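You operate a simulated robot arm through the tools that you are given. There is no shell and no other tool. Be economical: measure what you need, move in short steps, check, and stop when the job is done.

The job below is to be done with a simulated robot arm. You get a single attempt, and the scene is never put back.

Task
Code the flight on the display with the scanner: point it at the blue tag of its pier.
Fine: blue button first; the flight board gives the pier; scanner back in its cradle, then the green button.
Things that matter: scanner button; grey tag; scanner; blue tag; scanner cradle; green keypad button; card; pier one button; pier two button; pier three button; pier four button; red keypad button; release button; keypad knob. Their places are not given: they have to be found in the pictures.

It is judged by the outcome, as a careful person would: the job done as asked, and still so three seconds after it is handed in. It fails if anything else is knocked over, pushed out of place, dropped, spilled or broken.

Robot
A 7-joint arm with a two-finger parallel gripper, fixed in place. Base frame: the origin is at the foot of the arm, x ahead of it, y to its left, z up. Units: m, rad, N and s.
With the tool pointing down near the work surface it reaches from about 0.3 to 0.7 m from the base axis. Its first joint turns from -1.152 to 1.152 rad. Payload 1.57 kg.
The TCP is the grasp point between the finger pads, 0.03 m short of the fingertips. In the tool frame z runs along the fingers and y along their closing line. The gripper opens to 0.11 m. The fingers are 0.024 m wide and 0.012 m thick; the gripper's body (0.048 by 0.112 m) begins 0.078 m behind the TCP.
Orientation is that of the tool frame in the base frame, as a unit quaternion [w, x, y, z]. With the fingers straight down and closing along the base's y, the tool's x points along the base's -x, its y along +y and its z along -z.

Tools
- The arm moves only by the tool arm_command. Its argument "series" is a list of rows, each an object (a shift or turn left out is 0, a gripper value left out holds the last) with "travel": the shift along the tool's x, y, z in cm, a list of three; "rotation": the turn, a rotation vector about the tool's x, y, z in rad, a list of three; "hand": the finger opening in cm, from 0 to 11. In form: [{"travel": [dx, dy, dz], "rotation": [wx, wy, wz], "hand": hand}, ...]. A call has 1 to 12 rows; each row shifts and turns the commanded pose from where the row before left it, along the tool's axes as they then stand. A row lasts 0.2 s, in which the tool goes at most 0.05 m and 0.15 rad; a call with a longer step from one row to the next is refused whole, and so is a gripper value outside its range. Where a pose cannot be reached the arm comes as near as it can. A force on the tool above 40 N (or 10 N above the force at the start of the call, whichever is more), or a blocked arm, ends the call early, and 0.2 s more pass. The fingers move at their own pace (about 0.108 m/s each) and stop on an object; they squeeze with about 22 N. The grip force told is the motor's: it shows also when the fingers shut on nothing. Time passes only in rows, and 0.2 s behind the last, so rows that do not move let the fingers close. It gives the time, the measured TCP pose, the force on the tool (base axes), the opening and the grip force at its end, in the units of the frame above (readings bear some noise).
- Cameras (640 x 400 px; columns grow to the right, rows downward): "scene" is fixed at [0.1735, -0.3948, 1.4089]; the picture's right is [0.72, -0.69, 0.00], its down [-0.37, -0.39, -0.85] and it looks along [0.58, 0.61, -0.53] (base axes); focal length 276 px, centre (320, 200). "wrist" rides on the gripper at [0.07, 0.016, -0.141] in the tool frame; the picture's right is [-0.23, 0.97, 0.00], its down [-0.86, -0.20, -0.48] and it looks along [-0.47, -0.11, 0.88] (tool axes); focal length 222 px, centre (320, 200).
- capture(camera): a new picture of that camera. No time passes.
- point_at(camera, pixels): there is no depth. For up to 12 entries [column, row, z] of the newest picture of that camera ("zoom" is the newest enlarged one), the place [x, y] in the base frame at which the ray of that pixel passes the height z, good to about 0.002 m. No time passes.
- zoom(camera, box): a new picture of the part [left, top, right, bottom] of that camera's present view, enlarged. No time passes.
- hand_in(): hands the job in; it is judged then, once.

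Work in short steps. Measure before you move; look again where a grasp or a placing could have gone wrong, and mend it. You have 80 turns and 34 pictures in all, those below and enlarged ones among them. Open the gripper and draw the arm clear of the work before you hand the job in, unless the task says otherwise; then end with one line.

The tools are called after ">>>" as name(argument=value, ...) on one line, values as JSON. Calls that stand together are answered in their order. arm_command: Moves the arm, as the interface text tells. Its arguments: {"type":"object","properties":{"series":{"type":"array","items":{"type":"object","properties":{"travel":{"type":"array","items":{"type":"number"}},"rotation":{"type":"array","items":{"type":"number"}},"hand":{"type":"number"}}}}},"required":["series"]} The other tools are called the same way: capture (camera) takes a picture; point_at (camera, pixels) gives the place at which the rays of pixels pass given heights; zoom (camera, box) takes an enlarged picture of a part of a camera's view; hand_in () hands the job in.

At the start:

```text
time: 0.0
tool_pos: [0.3868, -0.0616, 1.203]
ee_rot: [0.0, 0.0, 1.0, 0.001]
force: [0.5, 0.0, -0.1]
width: 0.1099
finger_force: 0.1
```

scene: 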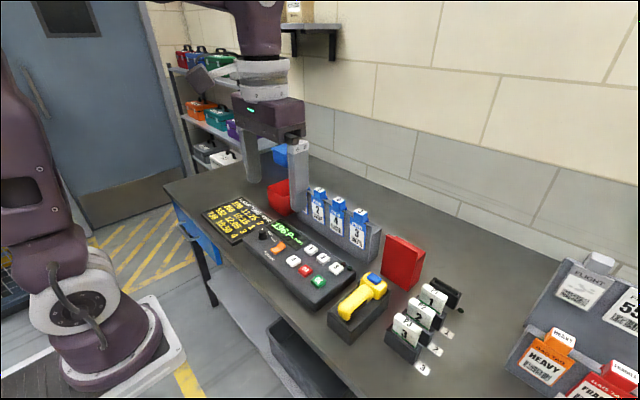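
wrist: 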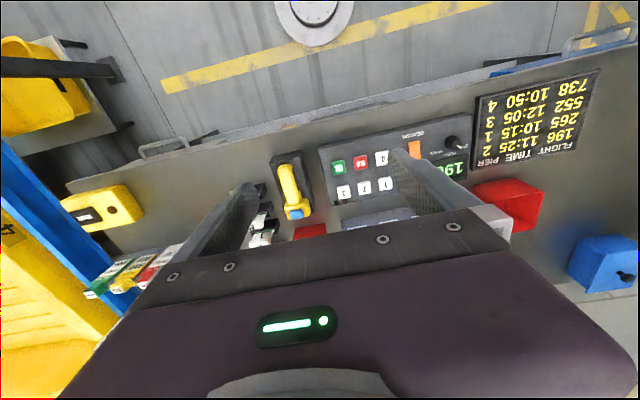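

The display seems to read 196 and the board lists 196 with pier 2. I zoom in to verify and see the layout.

>>> zoom(camera="scene", box=[190, 170, 350, 310])

>>> zoom(camera="scene", box=[300, 180, 480, 380])

>>> zoom(camera="wrist", box=[240, 60, 620, 260])

```text
2.86 times, centred on (270, 240) of scene
```

zoom: 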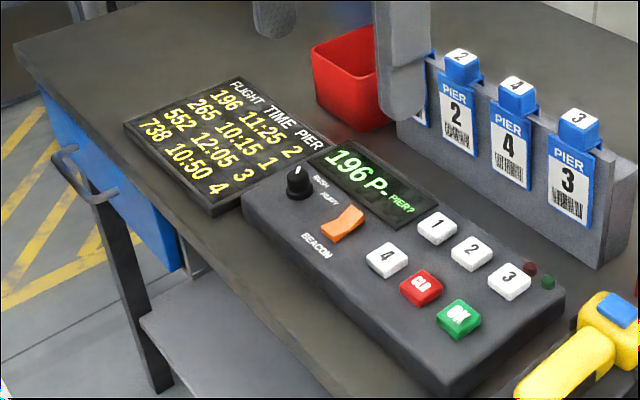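

```text
2.00 times, centred on (390, 280) of scene
```

zoom: 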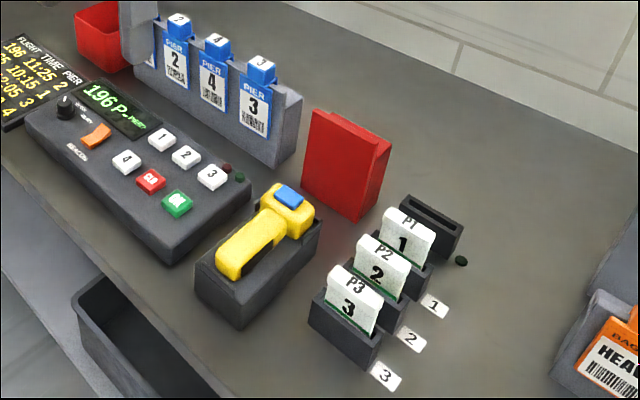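

```text
1.68 times, centred on (430, 160) of wrist
```

zoom: 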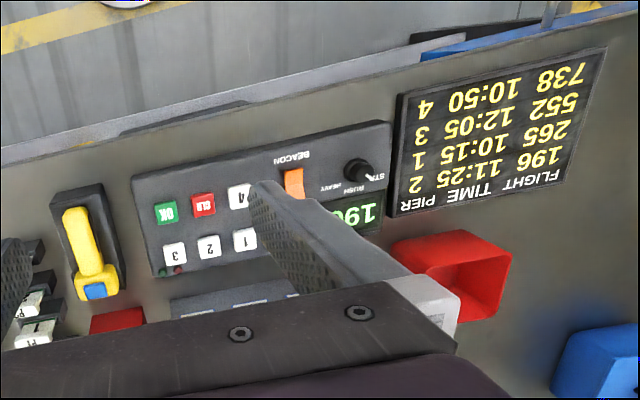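

The board gives pier 2 for flight 196. I triangulate the scanner, its button, tag 2 and the OK button from both cameras.

>>> point_at(camera="scene", pixels=[[374.5, 277.5, 0.88], [374.5, 277.5, 0.92], [344, 315, 0.88], [344, 315, 0.92], [318, 281, 0.86], [318, 281, 0.89], [350, 344, 0.824], [317, 190, 0.93], [317, 190, 0.98], [319, 205, 0.9], [319, 205, 0.95], [361, 259, 0.824]])

>>> point_at(camera="wrist", pixels=[[296.5, 214, 0.88], [296.5, 214, 0.92], [284.6, 167, 0.88], [284.6, 167, 0.92], [338.8, 167.6, 0.86], [338.8, 167.6, 0.89]])

```text
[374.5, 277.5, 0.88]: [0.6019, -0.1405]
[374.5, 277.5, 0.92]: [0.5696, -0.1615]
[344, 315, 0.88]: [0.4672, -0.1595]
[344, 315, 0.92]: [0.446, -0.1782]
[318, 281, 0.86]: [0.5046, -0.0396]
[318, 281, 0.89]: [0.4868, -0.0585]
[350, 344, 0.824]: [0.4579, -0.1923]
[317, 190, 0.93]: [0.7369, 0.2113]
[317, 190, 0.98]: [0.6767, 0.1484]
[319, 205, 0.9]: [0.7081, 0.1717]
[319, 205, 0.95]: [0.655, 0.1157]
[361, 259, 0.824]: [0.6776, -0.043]
```

```text
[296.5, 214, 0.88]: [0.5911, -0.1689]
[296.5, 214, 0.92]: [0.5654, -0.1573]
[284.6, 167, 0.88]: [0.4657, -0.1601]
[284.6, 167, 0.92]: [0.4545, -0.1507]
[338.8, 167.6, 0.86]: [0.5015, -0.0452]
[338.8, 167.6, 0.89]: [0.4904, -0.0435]
```

Button top is about (0.571,-0.159,0.915), OK about (0.50,-0.045,0.868). I move lower near the scanner to look closer.

>>> arm_command(series=[{"travel": [-0.8, -2.5, 3.5]}, {"travel": [-0.8, -2.5, 3.5]}, {"travel": [-0.8, -2.5, 3.5]}, {"travel": [-0.8, -2.5, 3.5]}, {}])

>>> capture(camera="wrist")

```text
time: 1.2
tool_pos: [0.4209, -0.1644, 1.0637]
ee_rot: [0.001, 0.0, 1.0, 0.001]
force: [1.0, -0.3, 0.7]
width: 0.1103
finger_force: 0.1
```

```text
28 pictures are left
```

wrist: 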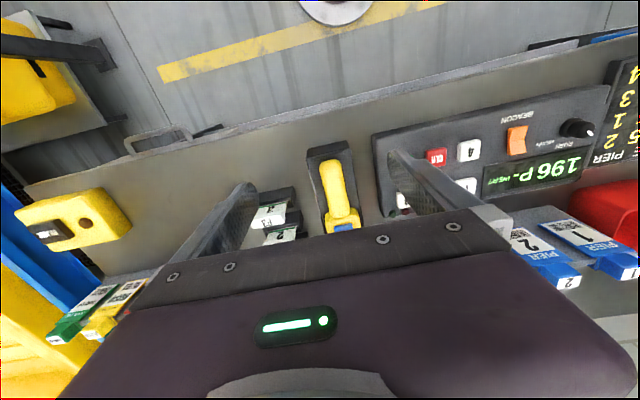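

The scanner is at (338,200) and tags 1 and 2 at right. I zoom both.

>>> zoom(camera="wrist", box=[260, 130, 420, 240])

>>> point_at(camera="wrist", pixels=[[344, 229, 0.9], [344, 229, 0.92], [328, 164, 0.88], [328, 164, 0.9], [528, 243, 0.9], [528, 243, 0.95], [565, 278, 0.93], [565, 278, 0.98]])

>>> zoom(camera="scene", box=[290, 160, 450, 260])

```text
3.64 times, centred on (340, 185) of wrist
```

zoom: 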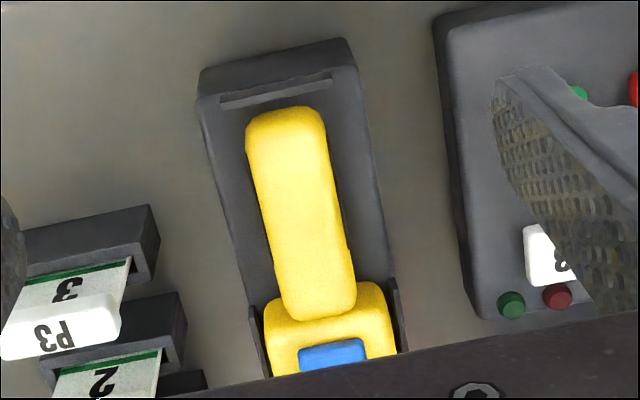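

```text
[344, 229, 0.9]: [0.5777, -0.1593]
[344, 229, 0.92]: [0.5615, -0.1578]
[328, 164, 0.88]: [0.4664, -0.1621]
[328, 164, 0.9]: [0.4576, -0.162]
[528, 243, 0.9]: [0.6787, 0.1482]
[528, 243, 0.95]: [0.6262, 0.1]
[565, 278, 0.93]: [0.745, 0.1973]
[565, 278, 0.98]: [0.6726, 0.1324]
```

```text
4.00 times, centred on (370, 210) of scene
```

zoom: 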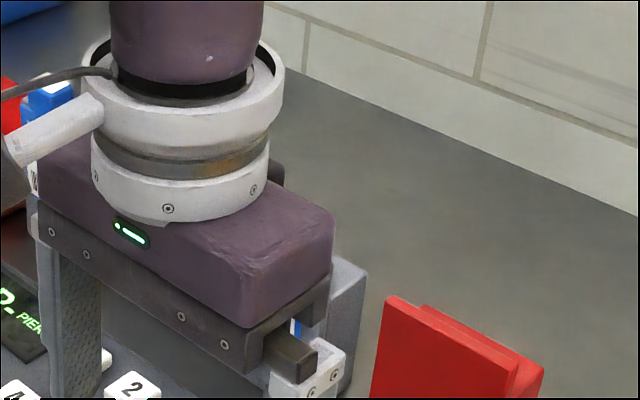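

Next I translate to y≈0.10 and tilt the tool forward, so the wrist camera sees the tag rack face for measuring.

>>> arm_command(series=[{"travel": [0.7, 3.5, -0.6]}, {"travel": [0.7, 4.2, -0.6]}, {"travel": [0.7, 4.2, -0.6]}, {"travel": [0.7, 4.2, -0.6]}, {"travel": [0.7, 4.2, -0.6]}, {"travel": [0.7, 4.2, -0.6]}, {"rotation": [0, -0.15, 0]}, {"rotation": [0, -0.15, 0]}, {"rotation": [0, -0.15, 0]}, {"rotation": [0, -0.15, 0]}, {}])

>>> capture(camera="wrist")

```text
time: 3.6
tool_pos: [0.3749, 0.0843, 1.1038]
ee_rot: [0.276, -0.001, 0.961, 0.013]
force: [0.8, 0.1, -0.3]
width: 0.11
finger_force: 0.0
out of reach, approached as far as the arm can: row 10
```

```text
25 pictures are left
```

wrist: 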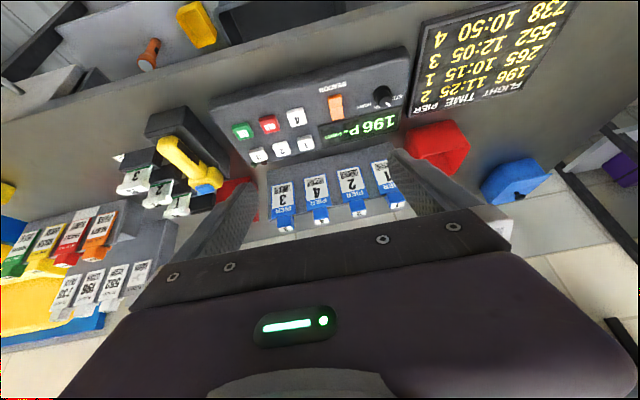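

All four tags are visible; tag 2 is at (352,190). I zoom for detail and also take the scene view.

>>> zoom(camera="wrist", box=[240, 140, 440, 250])

>>> zoom(camera="scene", box=[290, 160, 450, 260])

```text
3.20 times, centred on (340, 195) of wrist
```

zoom: 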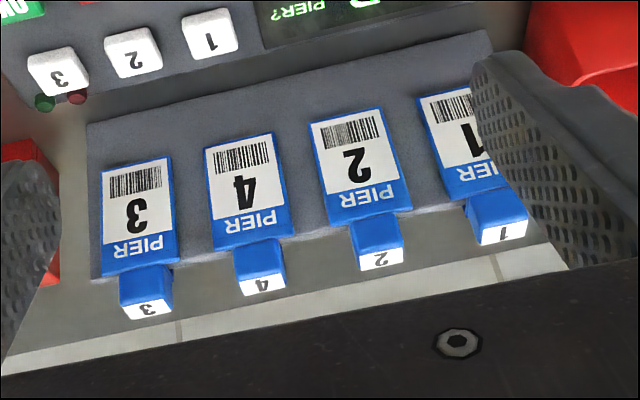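

```text
4.00 times, centred on (370, 210) of scene
```

zoom: 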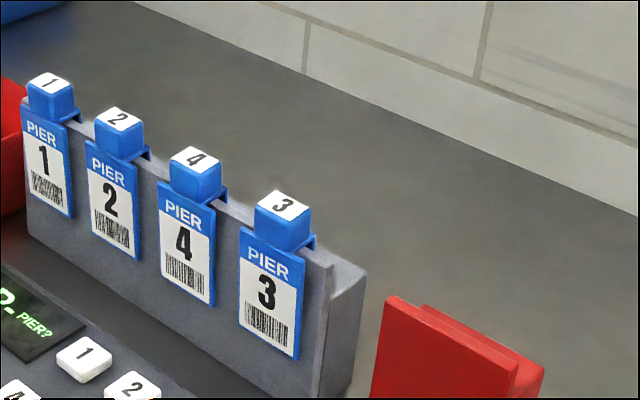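

Clear correspondences for the "2" and barcode on the pier‑2 tag; triangulate.

>>> point_at(camera="scene", pixels=[[317.5, 210.75, 0.87], [317.5, 210.75, 0.92], [318, 217.5, 0.87], [318, 217.5, 0.92], [357.25, 233, 0.87], [357.25, 233, 0.92], [369.5, 259.5, 0.824]])

>>> point_at(camera="wrist", pixels=[[351.6, 184.7, 0.87], [351.6, 184.7, 0.92], [349.4, 173.75, 0.87], [349.4, 173.75, 0.92], [282.5, 199.5, 0.87], [282.5, 199.5, 0.92], [351.5, 193.5, 0.87], [351.5, 193.5, 0.92]])

```text
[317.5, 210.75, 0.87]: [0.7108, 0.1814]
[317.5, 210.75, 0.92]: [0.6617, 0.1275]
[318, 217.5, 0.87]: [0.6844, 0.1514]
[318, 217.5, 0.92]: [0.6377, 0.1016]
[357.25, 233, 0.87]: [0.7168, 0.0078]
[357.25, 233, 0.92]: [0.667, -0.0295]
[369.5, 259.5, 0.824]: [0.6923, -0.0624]
```

```text
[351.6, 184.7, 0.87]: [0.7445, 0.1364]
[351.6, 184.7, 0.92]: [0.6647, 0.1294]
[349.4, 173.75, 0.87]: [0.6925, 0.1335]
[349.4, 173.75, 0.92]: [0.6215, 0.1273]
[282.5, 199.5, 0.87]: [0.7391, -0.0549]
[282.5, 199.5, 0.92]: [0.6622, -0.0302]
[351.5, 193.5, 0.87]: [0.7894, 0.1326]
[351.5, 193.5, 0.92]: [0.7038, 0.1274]
```

Tag 2 face is at x≈0.664, y≈0.129, z≈0.905 facing −x. Now a close look at the scanner from the scene camera.

>>> zoom(camera="scene", box=[315, 260, 405, 350])

>>> zoom(camera="wrist", box=[130, 90, 270, 210])

```text
4.44 times, centred on (360, 305) of scene
```

zoom: 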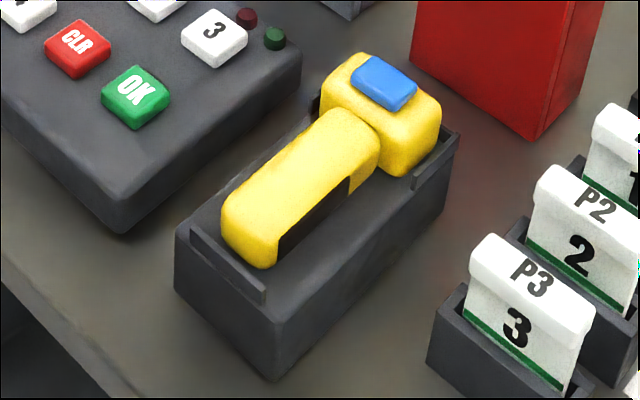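

```text
3.33 times, centred on (200, 150) of wrist
```

zoom: 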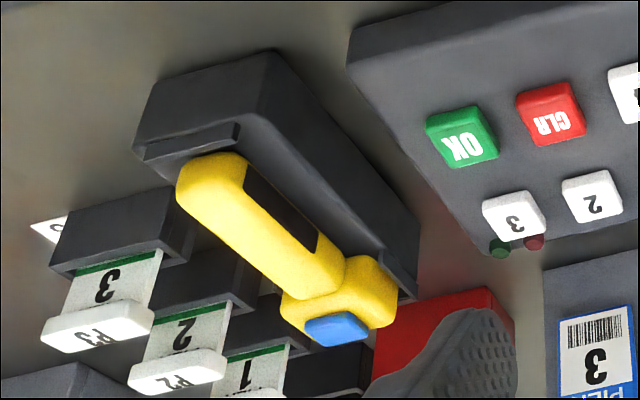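

I get the cradle top height and handle geometry from scene pixels, and bring the tool back upright with fingers closed toward the button.

>>> point_at(camera="scene", pixels=[[348.8, 345.6, 0.824], [348.8, 335.9, 0.84], [348.8, 335.9, 0.86], [327.7, 325, 0.824], [327.7, 312, 0.85], [350.8, 312.8, 0.87], [338, 313, 0.89], [366.4, 285.4, 0.89], [374.4, 277.8, 0.915], [379, 297, 0.87]])

>>> arm_command(series=[{"rotation": [0, 0.15, 0], "hand": 0}, {"rotation": [0, 0.15, 0]}, {"rotation": [0, 0.15, 0]}, {"rotation": [0, 0.11, 0]}, {}, {}])

```text
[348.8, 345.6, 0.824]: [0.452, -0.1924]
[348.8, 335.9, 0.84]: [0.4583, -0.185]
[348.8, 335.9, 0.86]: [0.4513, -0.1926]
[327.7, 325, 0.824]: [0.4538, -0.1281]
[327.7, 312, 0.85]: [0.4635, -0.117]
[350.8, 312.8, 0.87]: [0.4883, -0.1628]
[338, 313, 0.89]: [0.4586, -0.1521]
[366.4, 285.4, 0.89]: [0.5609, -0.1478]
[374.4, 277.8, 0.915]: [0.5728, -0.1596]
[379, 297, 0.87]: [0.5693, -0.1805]
```

```text
time: 5.0
tool_pos: [0.3744, 0.0838, 1.1045]
ee_rot: [-0.002, -0.005, 1.0, 0.012]
force: [0.6, 0.2, 0.6]
width: 0.0003
finger_force: 21.1
```

Scanner lies at y≈−0.160 on a cradle top of z≈0.86. Move above the blue button at (0.571,−0.160), fixing the small tilt.

>>> arm_command(series=[{"rotation": [0.024, 0, 0.01]}, {"travel": [-2.8, -3.5, 0]}, {"travel": [-2.8, -3.5, 0]}, {"travel": [-2.8, -3.5, 0]}, {"travel": [-2.8, -3.5, 0]}, {"travel": [-2.8, -3.5, 0]}, {"travel": [-2.8, -3.5, 0]}, {"travel": [-2.8, -3.4, 0]}, {"travel": [0, 0, 4]}, {"travel": [0, 0, 4]}, {"travel": [0, 0, 3]}, {}])

>>> zoom(camera="scene", box=[230, 210, 430, 335])

```text
time: 7.6
tool_pos: [0.5709, -0.1584, 0.9938]
ee_rot: [-0.001, 0.001, 1.0, -0.001]
force: [0.7, -0.1, 0.2]
width: 0.0
finger_force: 21.0
```

```text
3.20 times, centred on (330, 272) of scene
```

zoom: 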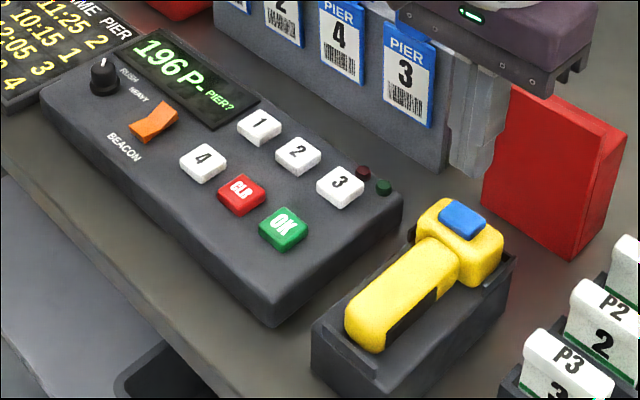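

Fingers are centred above the button with tips at z≈0.964. Descend to just touching.

>>> arm_command(series=[{"travel": [0, -0.1, 2.5]}, {"travel": [0, 0, 1.7]}, {}, {"travel": [0, 0, 0.3]}, {"travel": [0, 0, 0.3]}, {"travel": [0, 0, 0.2]}, {}])

>>> zoom(camera="scene", box=[230, 210, 430, 335])

```text
time: 9.2
tool_pos: [0.5688, -0.1605, 0.9425]
ee_rot: [-0.002, 0.001, 1.0, 0.0]
force: [0.6, -1.8, 2.8]
width: 0.0
finger_force: 21.7
```

```text
3.20 times, centred on (330, 272) of scene
```

zoom: 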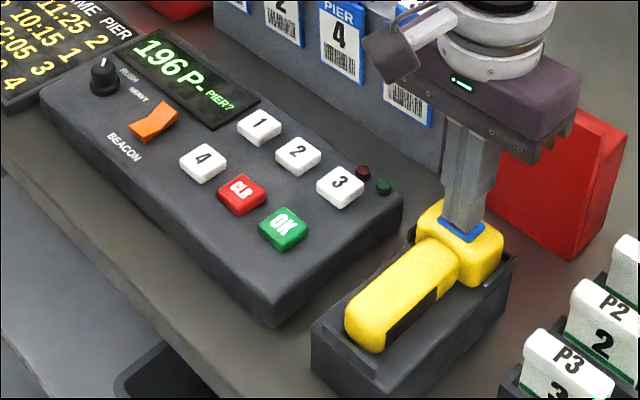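

Contact has begun (≈3 N). Press in a little further by 1 mm steps.

>>> arm_command(series=[{"travel": [0, 0, 0.1]}, {"travel": [0, 0, 0.1]}, {}])

```text
time: 10.0
tool_pos: [0.5697, -0.1605, 0.9406]
ee_rot: [-0.001, 0.001, 1.0, 0.0]
force: [1.5, 0.5, 7.1]
width: 0.0001
finger_force: 21.1
```

>>> arm_command(series=[{"travel": [0, 0, 0.1]}, {"travel": [0, 0, 0.1]}, {}])

>>> zoom(camera="scene", box=[230, 210, 430, 335])

```text
time: 10.8
tool_pos: [0.5708, -0.1607, 0.9388]
ee_rot: [-0.001, 0.0, 1.0, 0.001]
force: [0.5, -0.8, 12.8]
width: 0.0
finger_force: 21.1
```

```text
3.20 times, centred on (330, 272) of scene
```

zoom: 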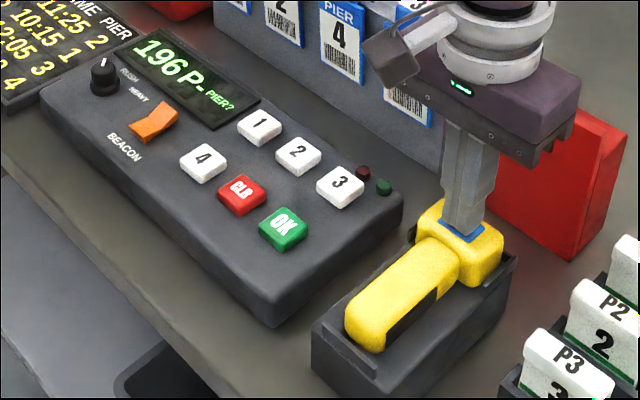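

12.8 N and still travelling elastically; I push 2 mm more, then lift off and check.

>>> arm_command(series=[{"travel": [0, 0, 0.1]}, {"travel": [0, 0, 0.1]}, {}])

```text
time: 11.6
tool_pos: [0.5692, -0.16, 0.937]
ee_rot: [0.0, 0.0, 1.0, 0.0]
force: [-0.5, 3.1, 30.3]
width: 0.0001
finger_force: 21.3
```

Force jumped to 30 N: the button is bottomed. Lift off and look.

>>> arm_command(series=[{"travel": [0, 0, -1]}, {"travel": [0, 0, -4]}, {"travel": [2, 0, -3]}, {"travel": [4, 0, 0]}, {}])

>>> zoom(camera="scene", box=[230, 210, 430, 335])

```text
time: 12.8
tool_pos: [0.5118, -0.1593, 1.0175]
ee_rot: [-0.001, 0.001, 1.0, 0.0]
force: [0.2, -0.4, -0.6]
width: 0.0
finger_force: 21.2
```

```text
3.20 times, centred on (330, 272) of scene
```

zoom: 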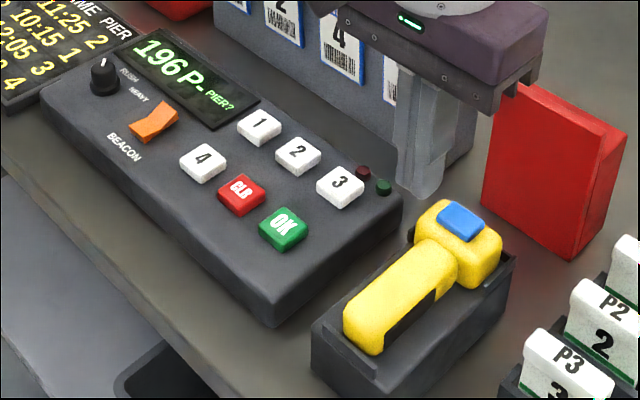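

No display change yet, as expected before a scan. Now I grasp the handle at its dark grip, x≈0.518, y≈−0.160, opening 5.5 cm.

>>> arm_command(series=[{"hand": 5.5}, {"travel": [-0.7, -0.1, 0]}, {"travel": [0, 0, 4]}, {"travel": [0, 0, 4]}, {"travel": [0, 0, 3]}, {}])

>>> zoom(camera="scene", box=[300, 230, 430, 350])

>>> zoom(camera="wrist", box=[200, 100, 440, 250])

```text
time: 14.2
tool_pos: [0.5162, -0.1595, 0.909]
ee_rot: [-0.002, 0.0, 1.0, 0.001]
force: [-0.5, 0.1, 0.3]
width: 0.0548
finger_force: 0.0
```

```text
3.33 times, centred on (365, 290) of scene
```

zoom: 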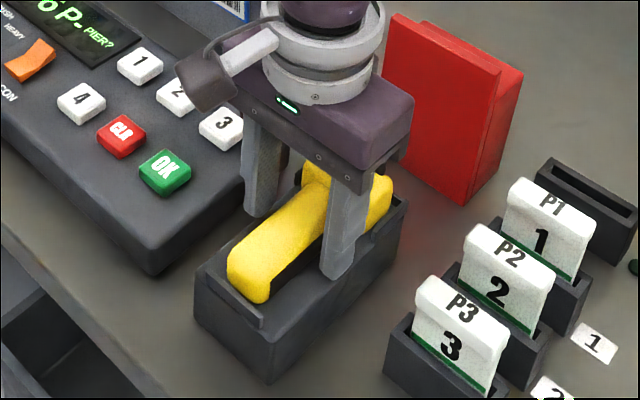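

```text
2.67 times, centred on (320, 175) of wrist
```

zoom: 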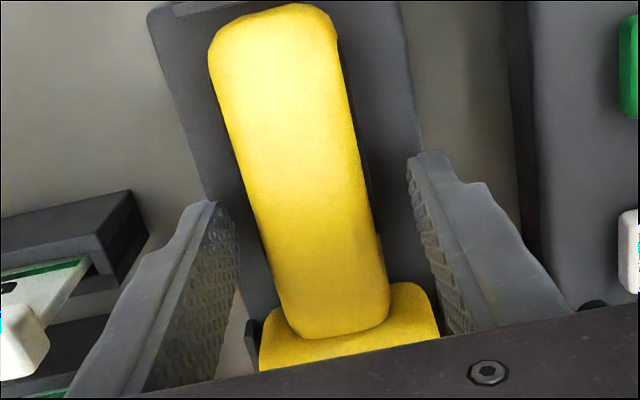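

The fingers straddle the handle centrally. Lower 0.8 cm more and close.

>>> arm_command(series=[{"travel": [0, 0, 0.8]}, {}, {"hand": 0}, {}, {}, {}])

```text
time: 15.7
tool_pos: [0.5175, -0.1591, 0.9019]
ee_rot: [0.0, 0.001, 1.0, 0.0]
force: [-1.4, 1.3, 6.8]
width: 0.0336
finger_force: 22.0
stopped in row 6: the force on the tool passed its limit (the readings are from after the stop); the commanded pose is now the measured one
```

Gripped at width 33.6 mm (a force transient on closing). Lift gently 2 cm, then check.

>>> arm_command(series=[{}, {"travel": [0, 0, -0.5]}, {"travel": [0, 0, -1.5]}, {"travel": [0, 0, -3]}, {"travel": [0, 0, -3]}, {}])

>>> zoom(camera="scene", box=[270, 200, 430, 350])

```text
time: 17.1
tool_pos: [0.5174, -0.1599, 0.9823]
ee_rot: [0.0, 0.001, 1.0, 0.0]
force: [0.9, 0.1, -2.7]
width: 0.0338
finger_force: 22.1
```

```text
2.67 times, centred on (350, 275) of scene
```

zoom: 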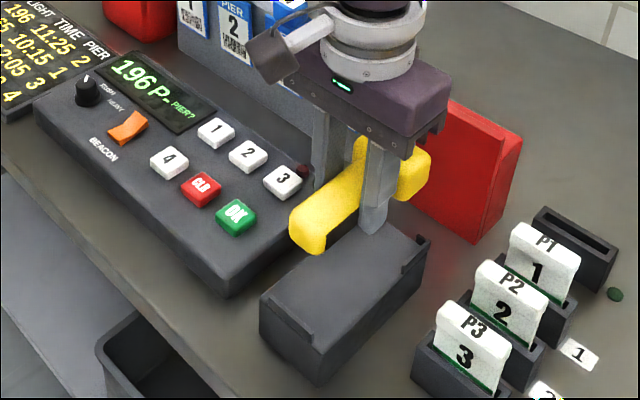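

Lifted level. Travel high (z≈1.07) to y=0.129, x=0.45, so the beam doesn't cross other tags.

>>> arm_command(series=[{"travel": [0, 0, -4]}, {"travel": [2, 0, -4]}, {"travel": [2, 3, -1]}, {"travel": [2.7, 3.5, 0]}, {"travel": [0, 4, 0]}, {"travel": [0, 4, 0]}, {"travel": [0, 4, 0]}, {"travel": [0, 4, 0]}, {"travel": [0, 4, 0]}, {"travel": [0, 2.4, 0]}, {}])

>>> point_at(camera="scene", pixels=[[261, 229, 0.88], [261, 229, 0.89], [261, 229, 0.9]])

>>> capture(camera="scene")

```text
time: 19.5
tool_pos: [0.4526, 0.1314, 1.0734]
ee_rot: [-0.001, 0.001, 1.0, 0.001]
force: [-0.1, -1.1, -2.3]
width: 0.0336
finger_force: 22.0
```

```text
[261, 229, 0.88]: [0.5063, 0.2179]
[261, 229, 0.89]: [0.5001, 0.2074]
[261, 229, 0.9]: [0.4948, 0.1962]
```

```text
13 pictures are left
```

scene: 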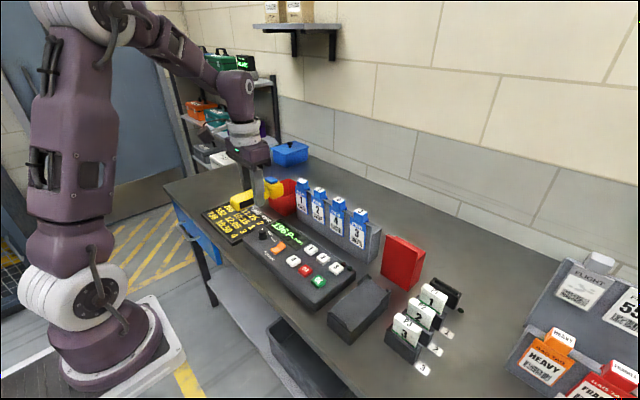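

Knob is at y≈0.2, clear. Descend to z≈0.93 so the head points horizontally at tag 2.

>>> arm_command(series=[{"travel": [0, -0.2, 4]}, {"travel": [0, 0, 4]}, {"travel": [0, 0, 4]}, {"travel": [0, 0, 2]}, {}, {}, {}])

>>> zoom(camera="scene", box=[190, 150, 390, 290])

```text
time: 21.1
tool_pos: [0.4506, 0.1258, 0.9344]
ee_rot: [0.0, 0.001, 1.0, 0.0]
force: [0.5, 0.7, -2.0]
width: 0.0337
finger_force: 22.2
```

```text
2.86 times, centred on (290, 220) of scene
```

zoom: 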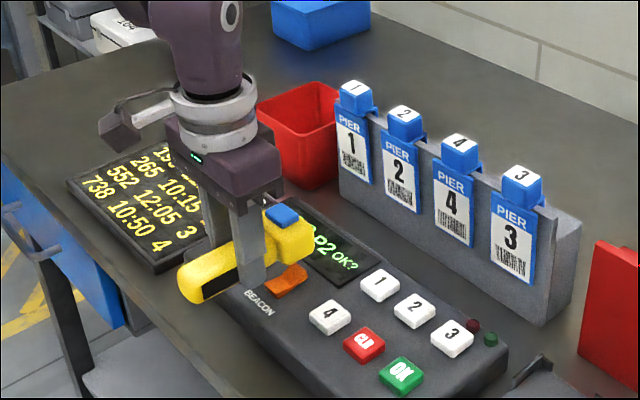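

Display now shows "P2 OK?". Retreat straight up, travel back above the cradle at (0.5175,−0.1595).

>>> arm_command(series=[{"travel": [0, 0, -4.5]}, {"travel": [0, 0, -4.5]}, {"travel": [0, 0, -4.5]}, {"travel": [0, -4, 0]}, {"travel": [0, -4.2, 0]}, {"travel": [0, -4.2, 0]}, {"travel": [0, -4.2, 0]}, {"travel": [-1, -4.2, 0]}, {"travel": [-2.8, -4, 0]}, {"travel": [-2.9, -3.7, 0]}, {}, {}])

```text
time: 23.7
tool_pos: [0.5161, -0.1601, 1.0672]
ee_rot: [0.0, 0.002, 1.0, -0.001]
force: [0.7, -0.5, -2.5]
width: 0.0338
finger_force: 22.0
```

At (0.516,−0.160,1.067). Descend to about 1.3 cm above the resting height and check alignment.

>>> arm_command(series=[{"travel": [-0.1, 0, 4]}, {"travel": [0, 0.05, 4]}, {"travel": [0, 0, 4]}, {"travel": [0, 0, 3.2]}, {}, {}])

>>> zoom(camera="scene", box=[300, 230, 430, 350])

>>> zoom(camera="wrist", box=[200, 100, 440, 250])

```text
time: 25.1
tool_pos: [0.5186, -0.1583, 0.9163]
ee_rot: [0.0, 0.001, 1.0, 0.001]
force: [-0.5, -0.5, -2.9]
width: 0.0339
finger_force: 22.2
```

```text
3.33 times, centred on (365, 290) of scene
```

zoom: 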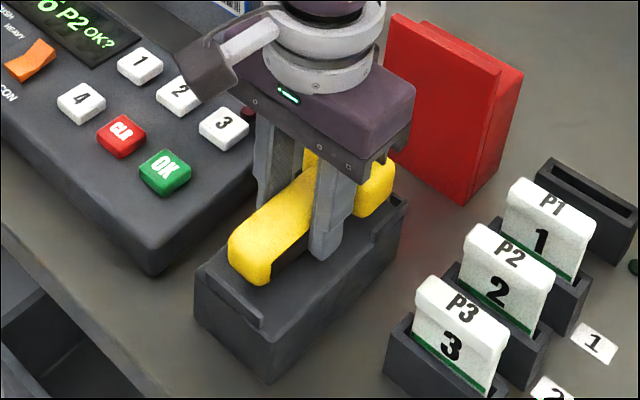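

```text
2.67 times, centred on (320, 175) of wrist
```

zoom: 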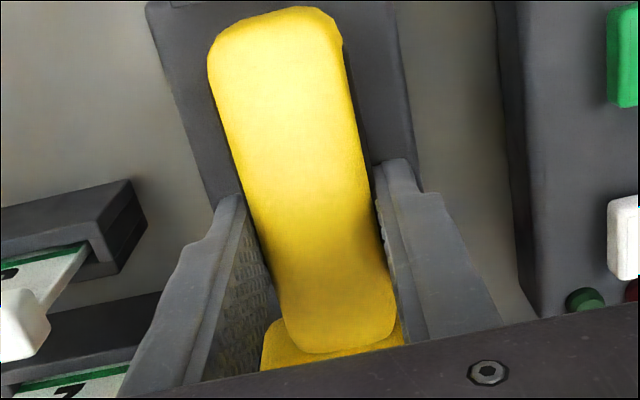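

Aligned over the cradle. Lower the last 1.4 cm in small steps.

>>> arm_command(series=[{"travel": [0.05, -0.08, 0.5]}, {"travel": [0, 0, 0.4]}, {"travel": [0, 0, 0.3]}, {"travel": [0, 0, 0.2]}, {}, {}])

```text
time: 26.5
tool_pos: [0.5174, -0.1577, 0.902]
ee_rot: [0.001, 0.001, 1.0, 0.0]
force: [-1.2, -1.7, 14.3]
width: 0.0336
finger_force: 21.6
```

Seated at the grasp height (z=0.902, 14 N support). Ease 1 mm and open to 5.5 cm, then rise.

>>> arm_command(series=[{"travel": [0, 0, -0.1]}, {"hand": 4.5}, {"hand": 5.5}, {}, {"travel": [0, 0, -3]}, {"travel": [0, 0, -4]}, {"travel": [0, 0, -4]}, {"hand": 0}, {}, {}])

>>> zoom(camera="scene", box=[230, 210, 430, 335])

```text
time: 28.7
tool_pos: [0.5171, -0.1588, 1.0129]
ee_rot: [0.0, 0.001, 1.0, 0.001]
force: [-0.1, -0.1, 0.2]
width: 0.0
finger_force: 21.4
```

```text
3.20 times, centred on (330, 272) of scene
```

zoom: 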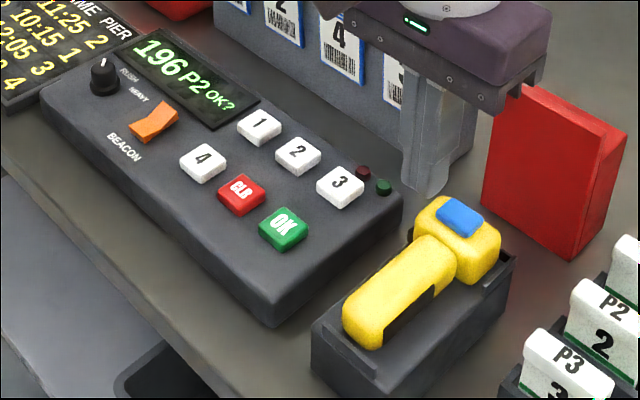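

Scanner is seated in its cradle and display reads "196 P2 OK?". Move above the green OK button at (0.500,−0.045).

>>> arm_command(series=[{"travel": [0.6, 3.8, 0]}, {"travel": [0.6, 3.8, 0]}, {"travel": [0.5, 3.8, 0]}, {"travel": [0, 0, 4]}, {"travel": [0, 0, 4]}, {"travel": [0, 0, 1]}, {}])

>>> zoom(camera="scene", box=[250, 220, 390, 320])

```text
time: 30.3
tool_pos: [0.4993, -0.0419, 0.9206]
ee_rot: [0.0, 0.001, 1.0, -0.001]
force: [-0.2, -0.3, 0.0]
width: 0.0
finger_force: 20.7
```

```text
4.00 times, centred on (320, 270) of scene
```

zoom: 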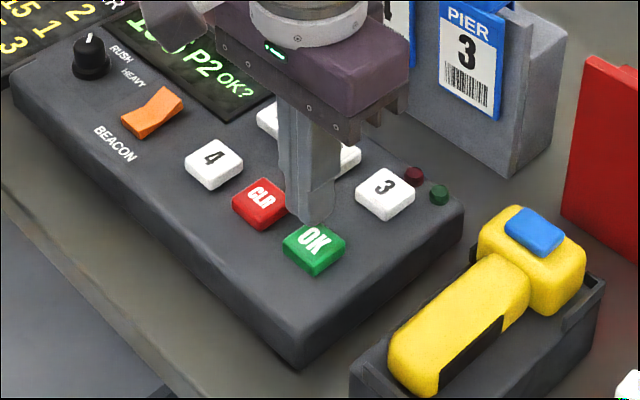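

The tip is slightly to the +y side; shift −3 mm in y and press down by small steps.

>>> arm_command(series=[{"travel": [0, -0.35, 1]}, {"travel": [0, 0, 0.6]}, {"travel": [0, 0, 0.3]}, {"travel": [0, 0, 0.2]}, {"travel": [0, 0, 0.1]}, {}])

```text
time: 31.7
tool_pos: [0.4995, -0.0466, 0.8998]
ee_rot: [0.0, 0.0, 1.0, -0.001]
force: [-0.1, 0.0, -0.5]
width: 0.0001
finger_force: 21.6
```

>>> arm_command(series=[{"travel": [0, 0, 0.15]}, {"travel": [0, 0, 0.15]}, {}])

>>> zoom(camera="scene", box=[250, 220, 390, 320])

```text
time: 32.5
tool_pos: [0.5001, -0.0484, 0.8954]
ee_rot: [0.001, 0.002, 1.0, 0.0]
force: [0.7, 1.1, 1.6]
width: 0.0
finger_force: 21.3
```

```text
4.00 times, centred on (320, 270) of scene
```

zoom: 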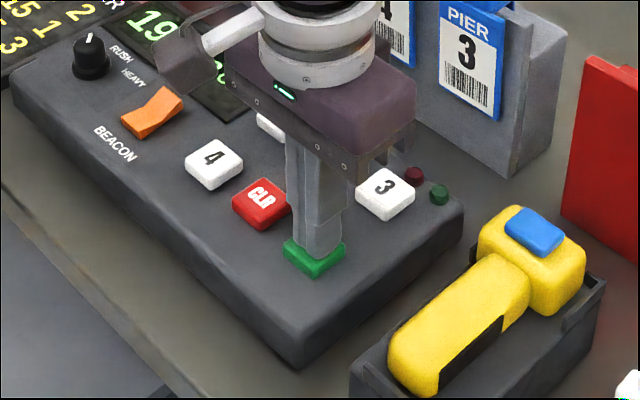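

The tip sits squarely on the green button, just touching. Continue pressing in 1 mm steps.

>>> arm_command(series=[{"travel": [0, 0, 0.1]}, {"travel": [0, 0, 0.1]}, {"travel": [0, 0, 0.1]}, {}])

```text
time: 33.5
tool_pos: [0.4993, -0.0483, 0.8949]
ee_rot: [0.0, 0.001, 1.0, 0.0]
force: [0.7, 0.6, 2.5]
width: 0.0002
finger_force: 21.3
```

>>> arm_command(series=[{"travel": [0, 0, 0.1]}, {"travel": [0, 0, 0.1]}, {}])

```text
time: 34.3
tool_pos: [0.4995, -0.048, 0.8926]
ee_rot: [0.001, 0.001, 1.0, 0.0]
force: [-3.8, 3.4, 16.3]
width: 0.0001
finger_force: 20.8
```

Force rose sharply to 16 N, so likely bottomed. Lift and check the display.

>>> arm_command(series=[{"travel": [0, 0, -1]}, {"travel": [0, 0, -4]}, {"travel": [0, 0, -4]}, {"travel": [3, 0, -4]}, {}])

>>> zoom(camera="scene", box=[230, 190, 430, 335])

```text
time: 35.5
tool_pos: [0.4692, -0.0471, 1.0231]
ee_rot: [0.0, 0.001, 1.0, 0.0]
force: [-0.5, 0.5, -0.2]
width: 0.0002
finger_force: 20.9
```

```text
2.76 times, centred on (330, 262) of scene
```

zoom: 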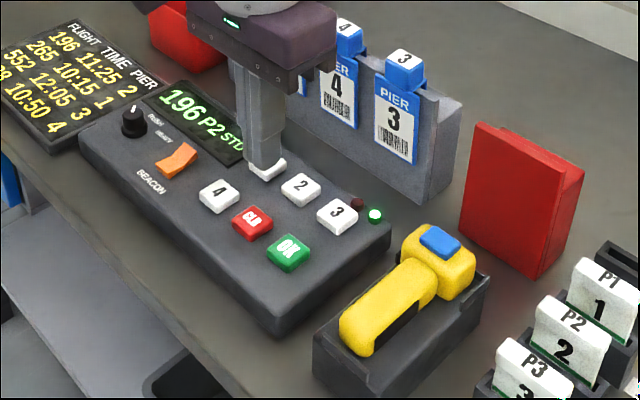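

The display shows "196 P2 STD" and the green lamp is lit. Open the gripper and draw clear upward.

>>> arm_command(series=[{"travel": [2, 0, -4]}, {"travel": [2, 0, -4]}, {"travel": [2, 0, -4], "hand": 8}, {"travel": [0, 0, -4]}, {}, {}])

>>> capture(camera="scene")

```text
time: 36.9
tool_pos: [0.4107, -0.0494, 1.1798]
ee_rot: [0.0, 0.0, 1.0, -0.001]
force: [-0.5, -0.1, 0.4]
width: 0.08
finger_force: 0.2
```

```text
5 pictures are left
```

scene: 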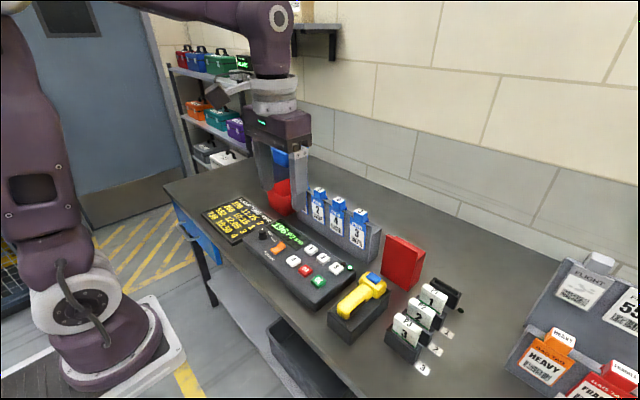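

All is in place and the arm is clear; hand in.

>>> hand_in()

```text
The job is handed in.
```

Flight 196 is coded to pier 2: I pressed the blue button, scanned the pier 2 tag, returned the scanner to its cradle and pressed green, and the display read "196 P2 STD" with the green lamp lit.
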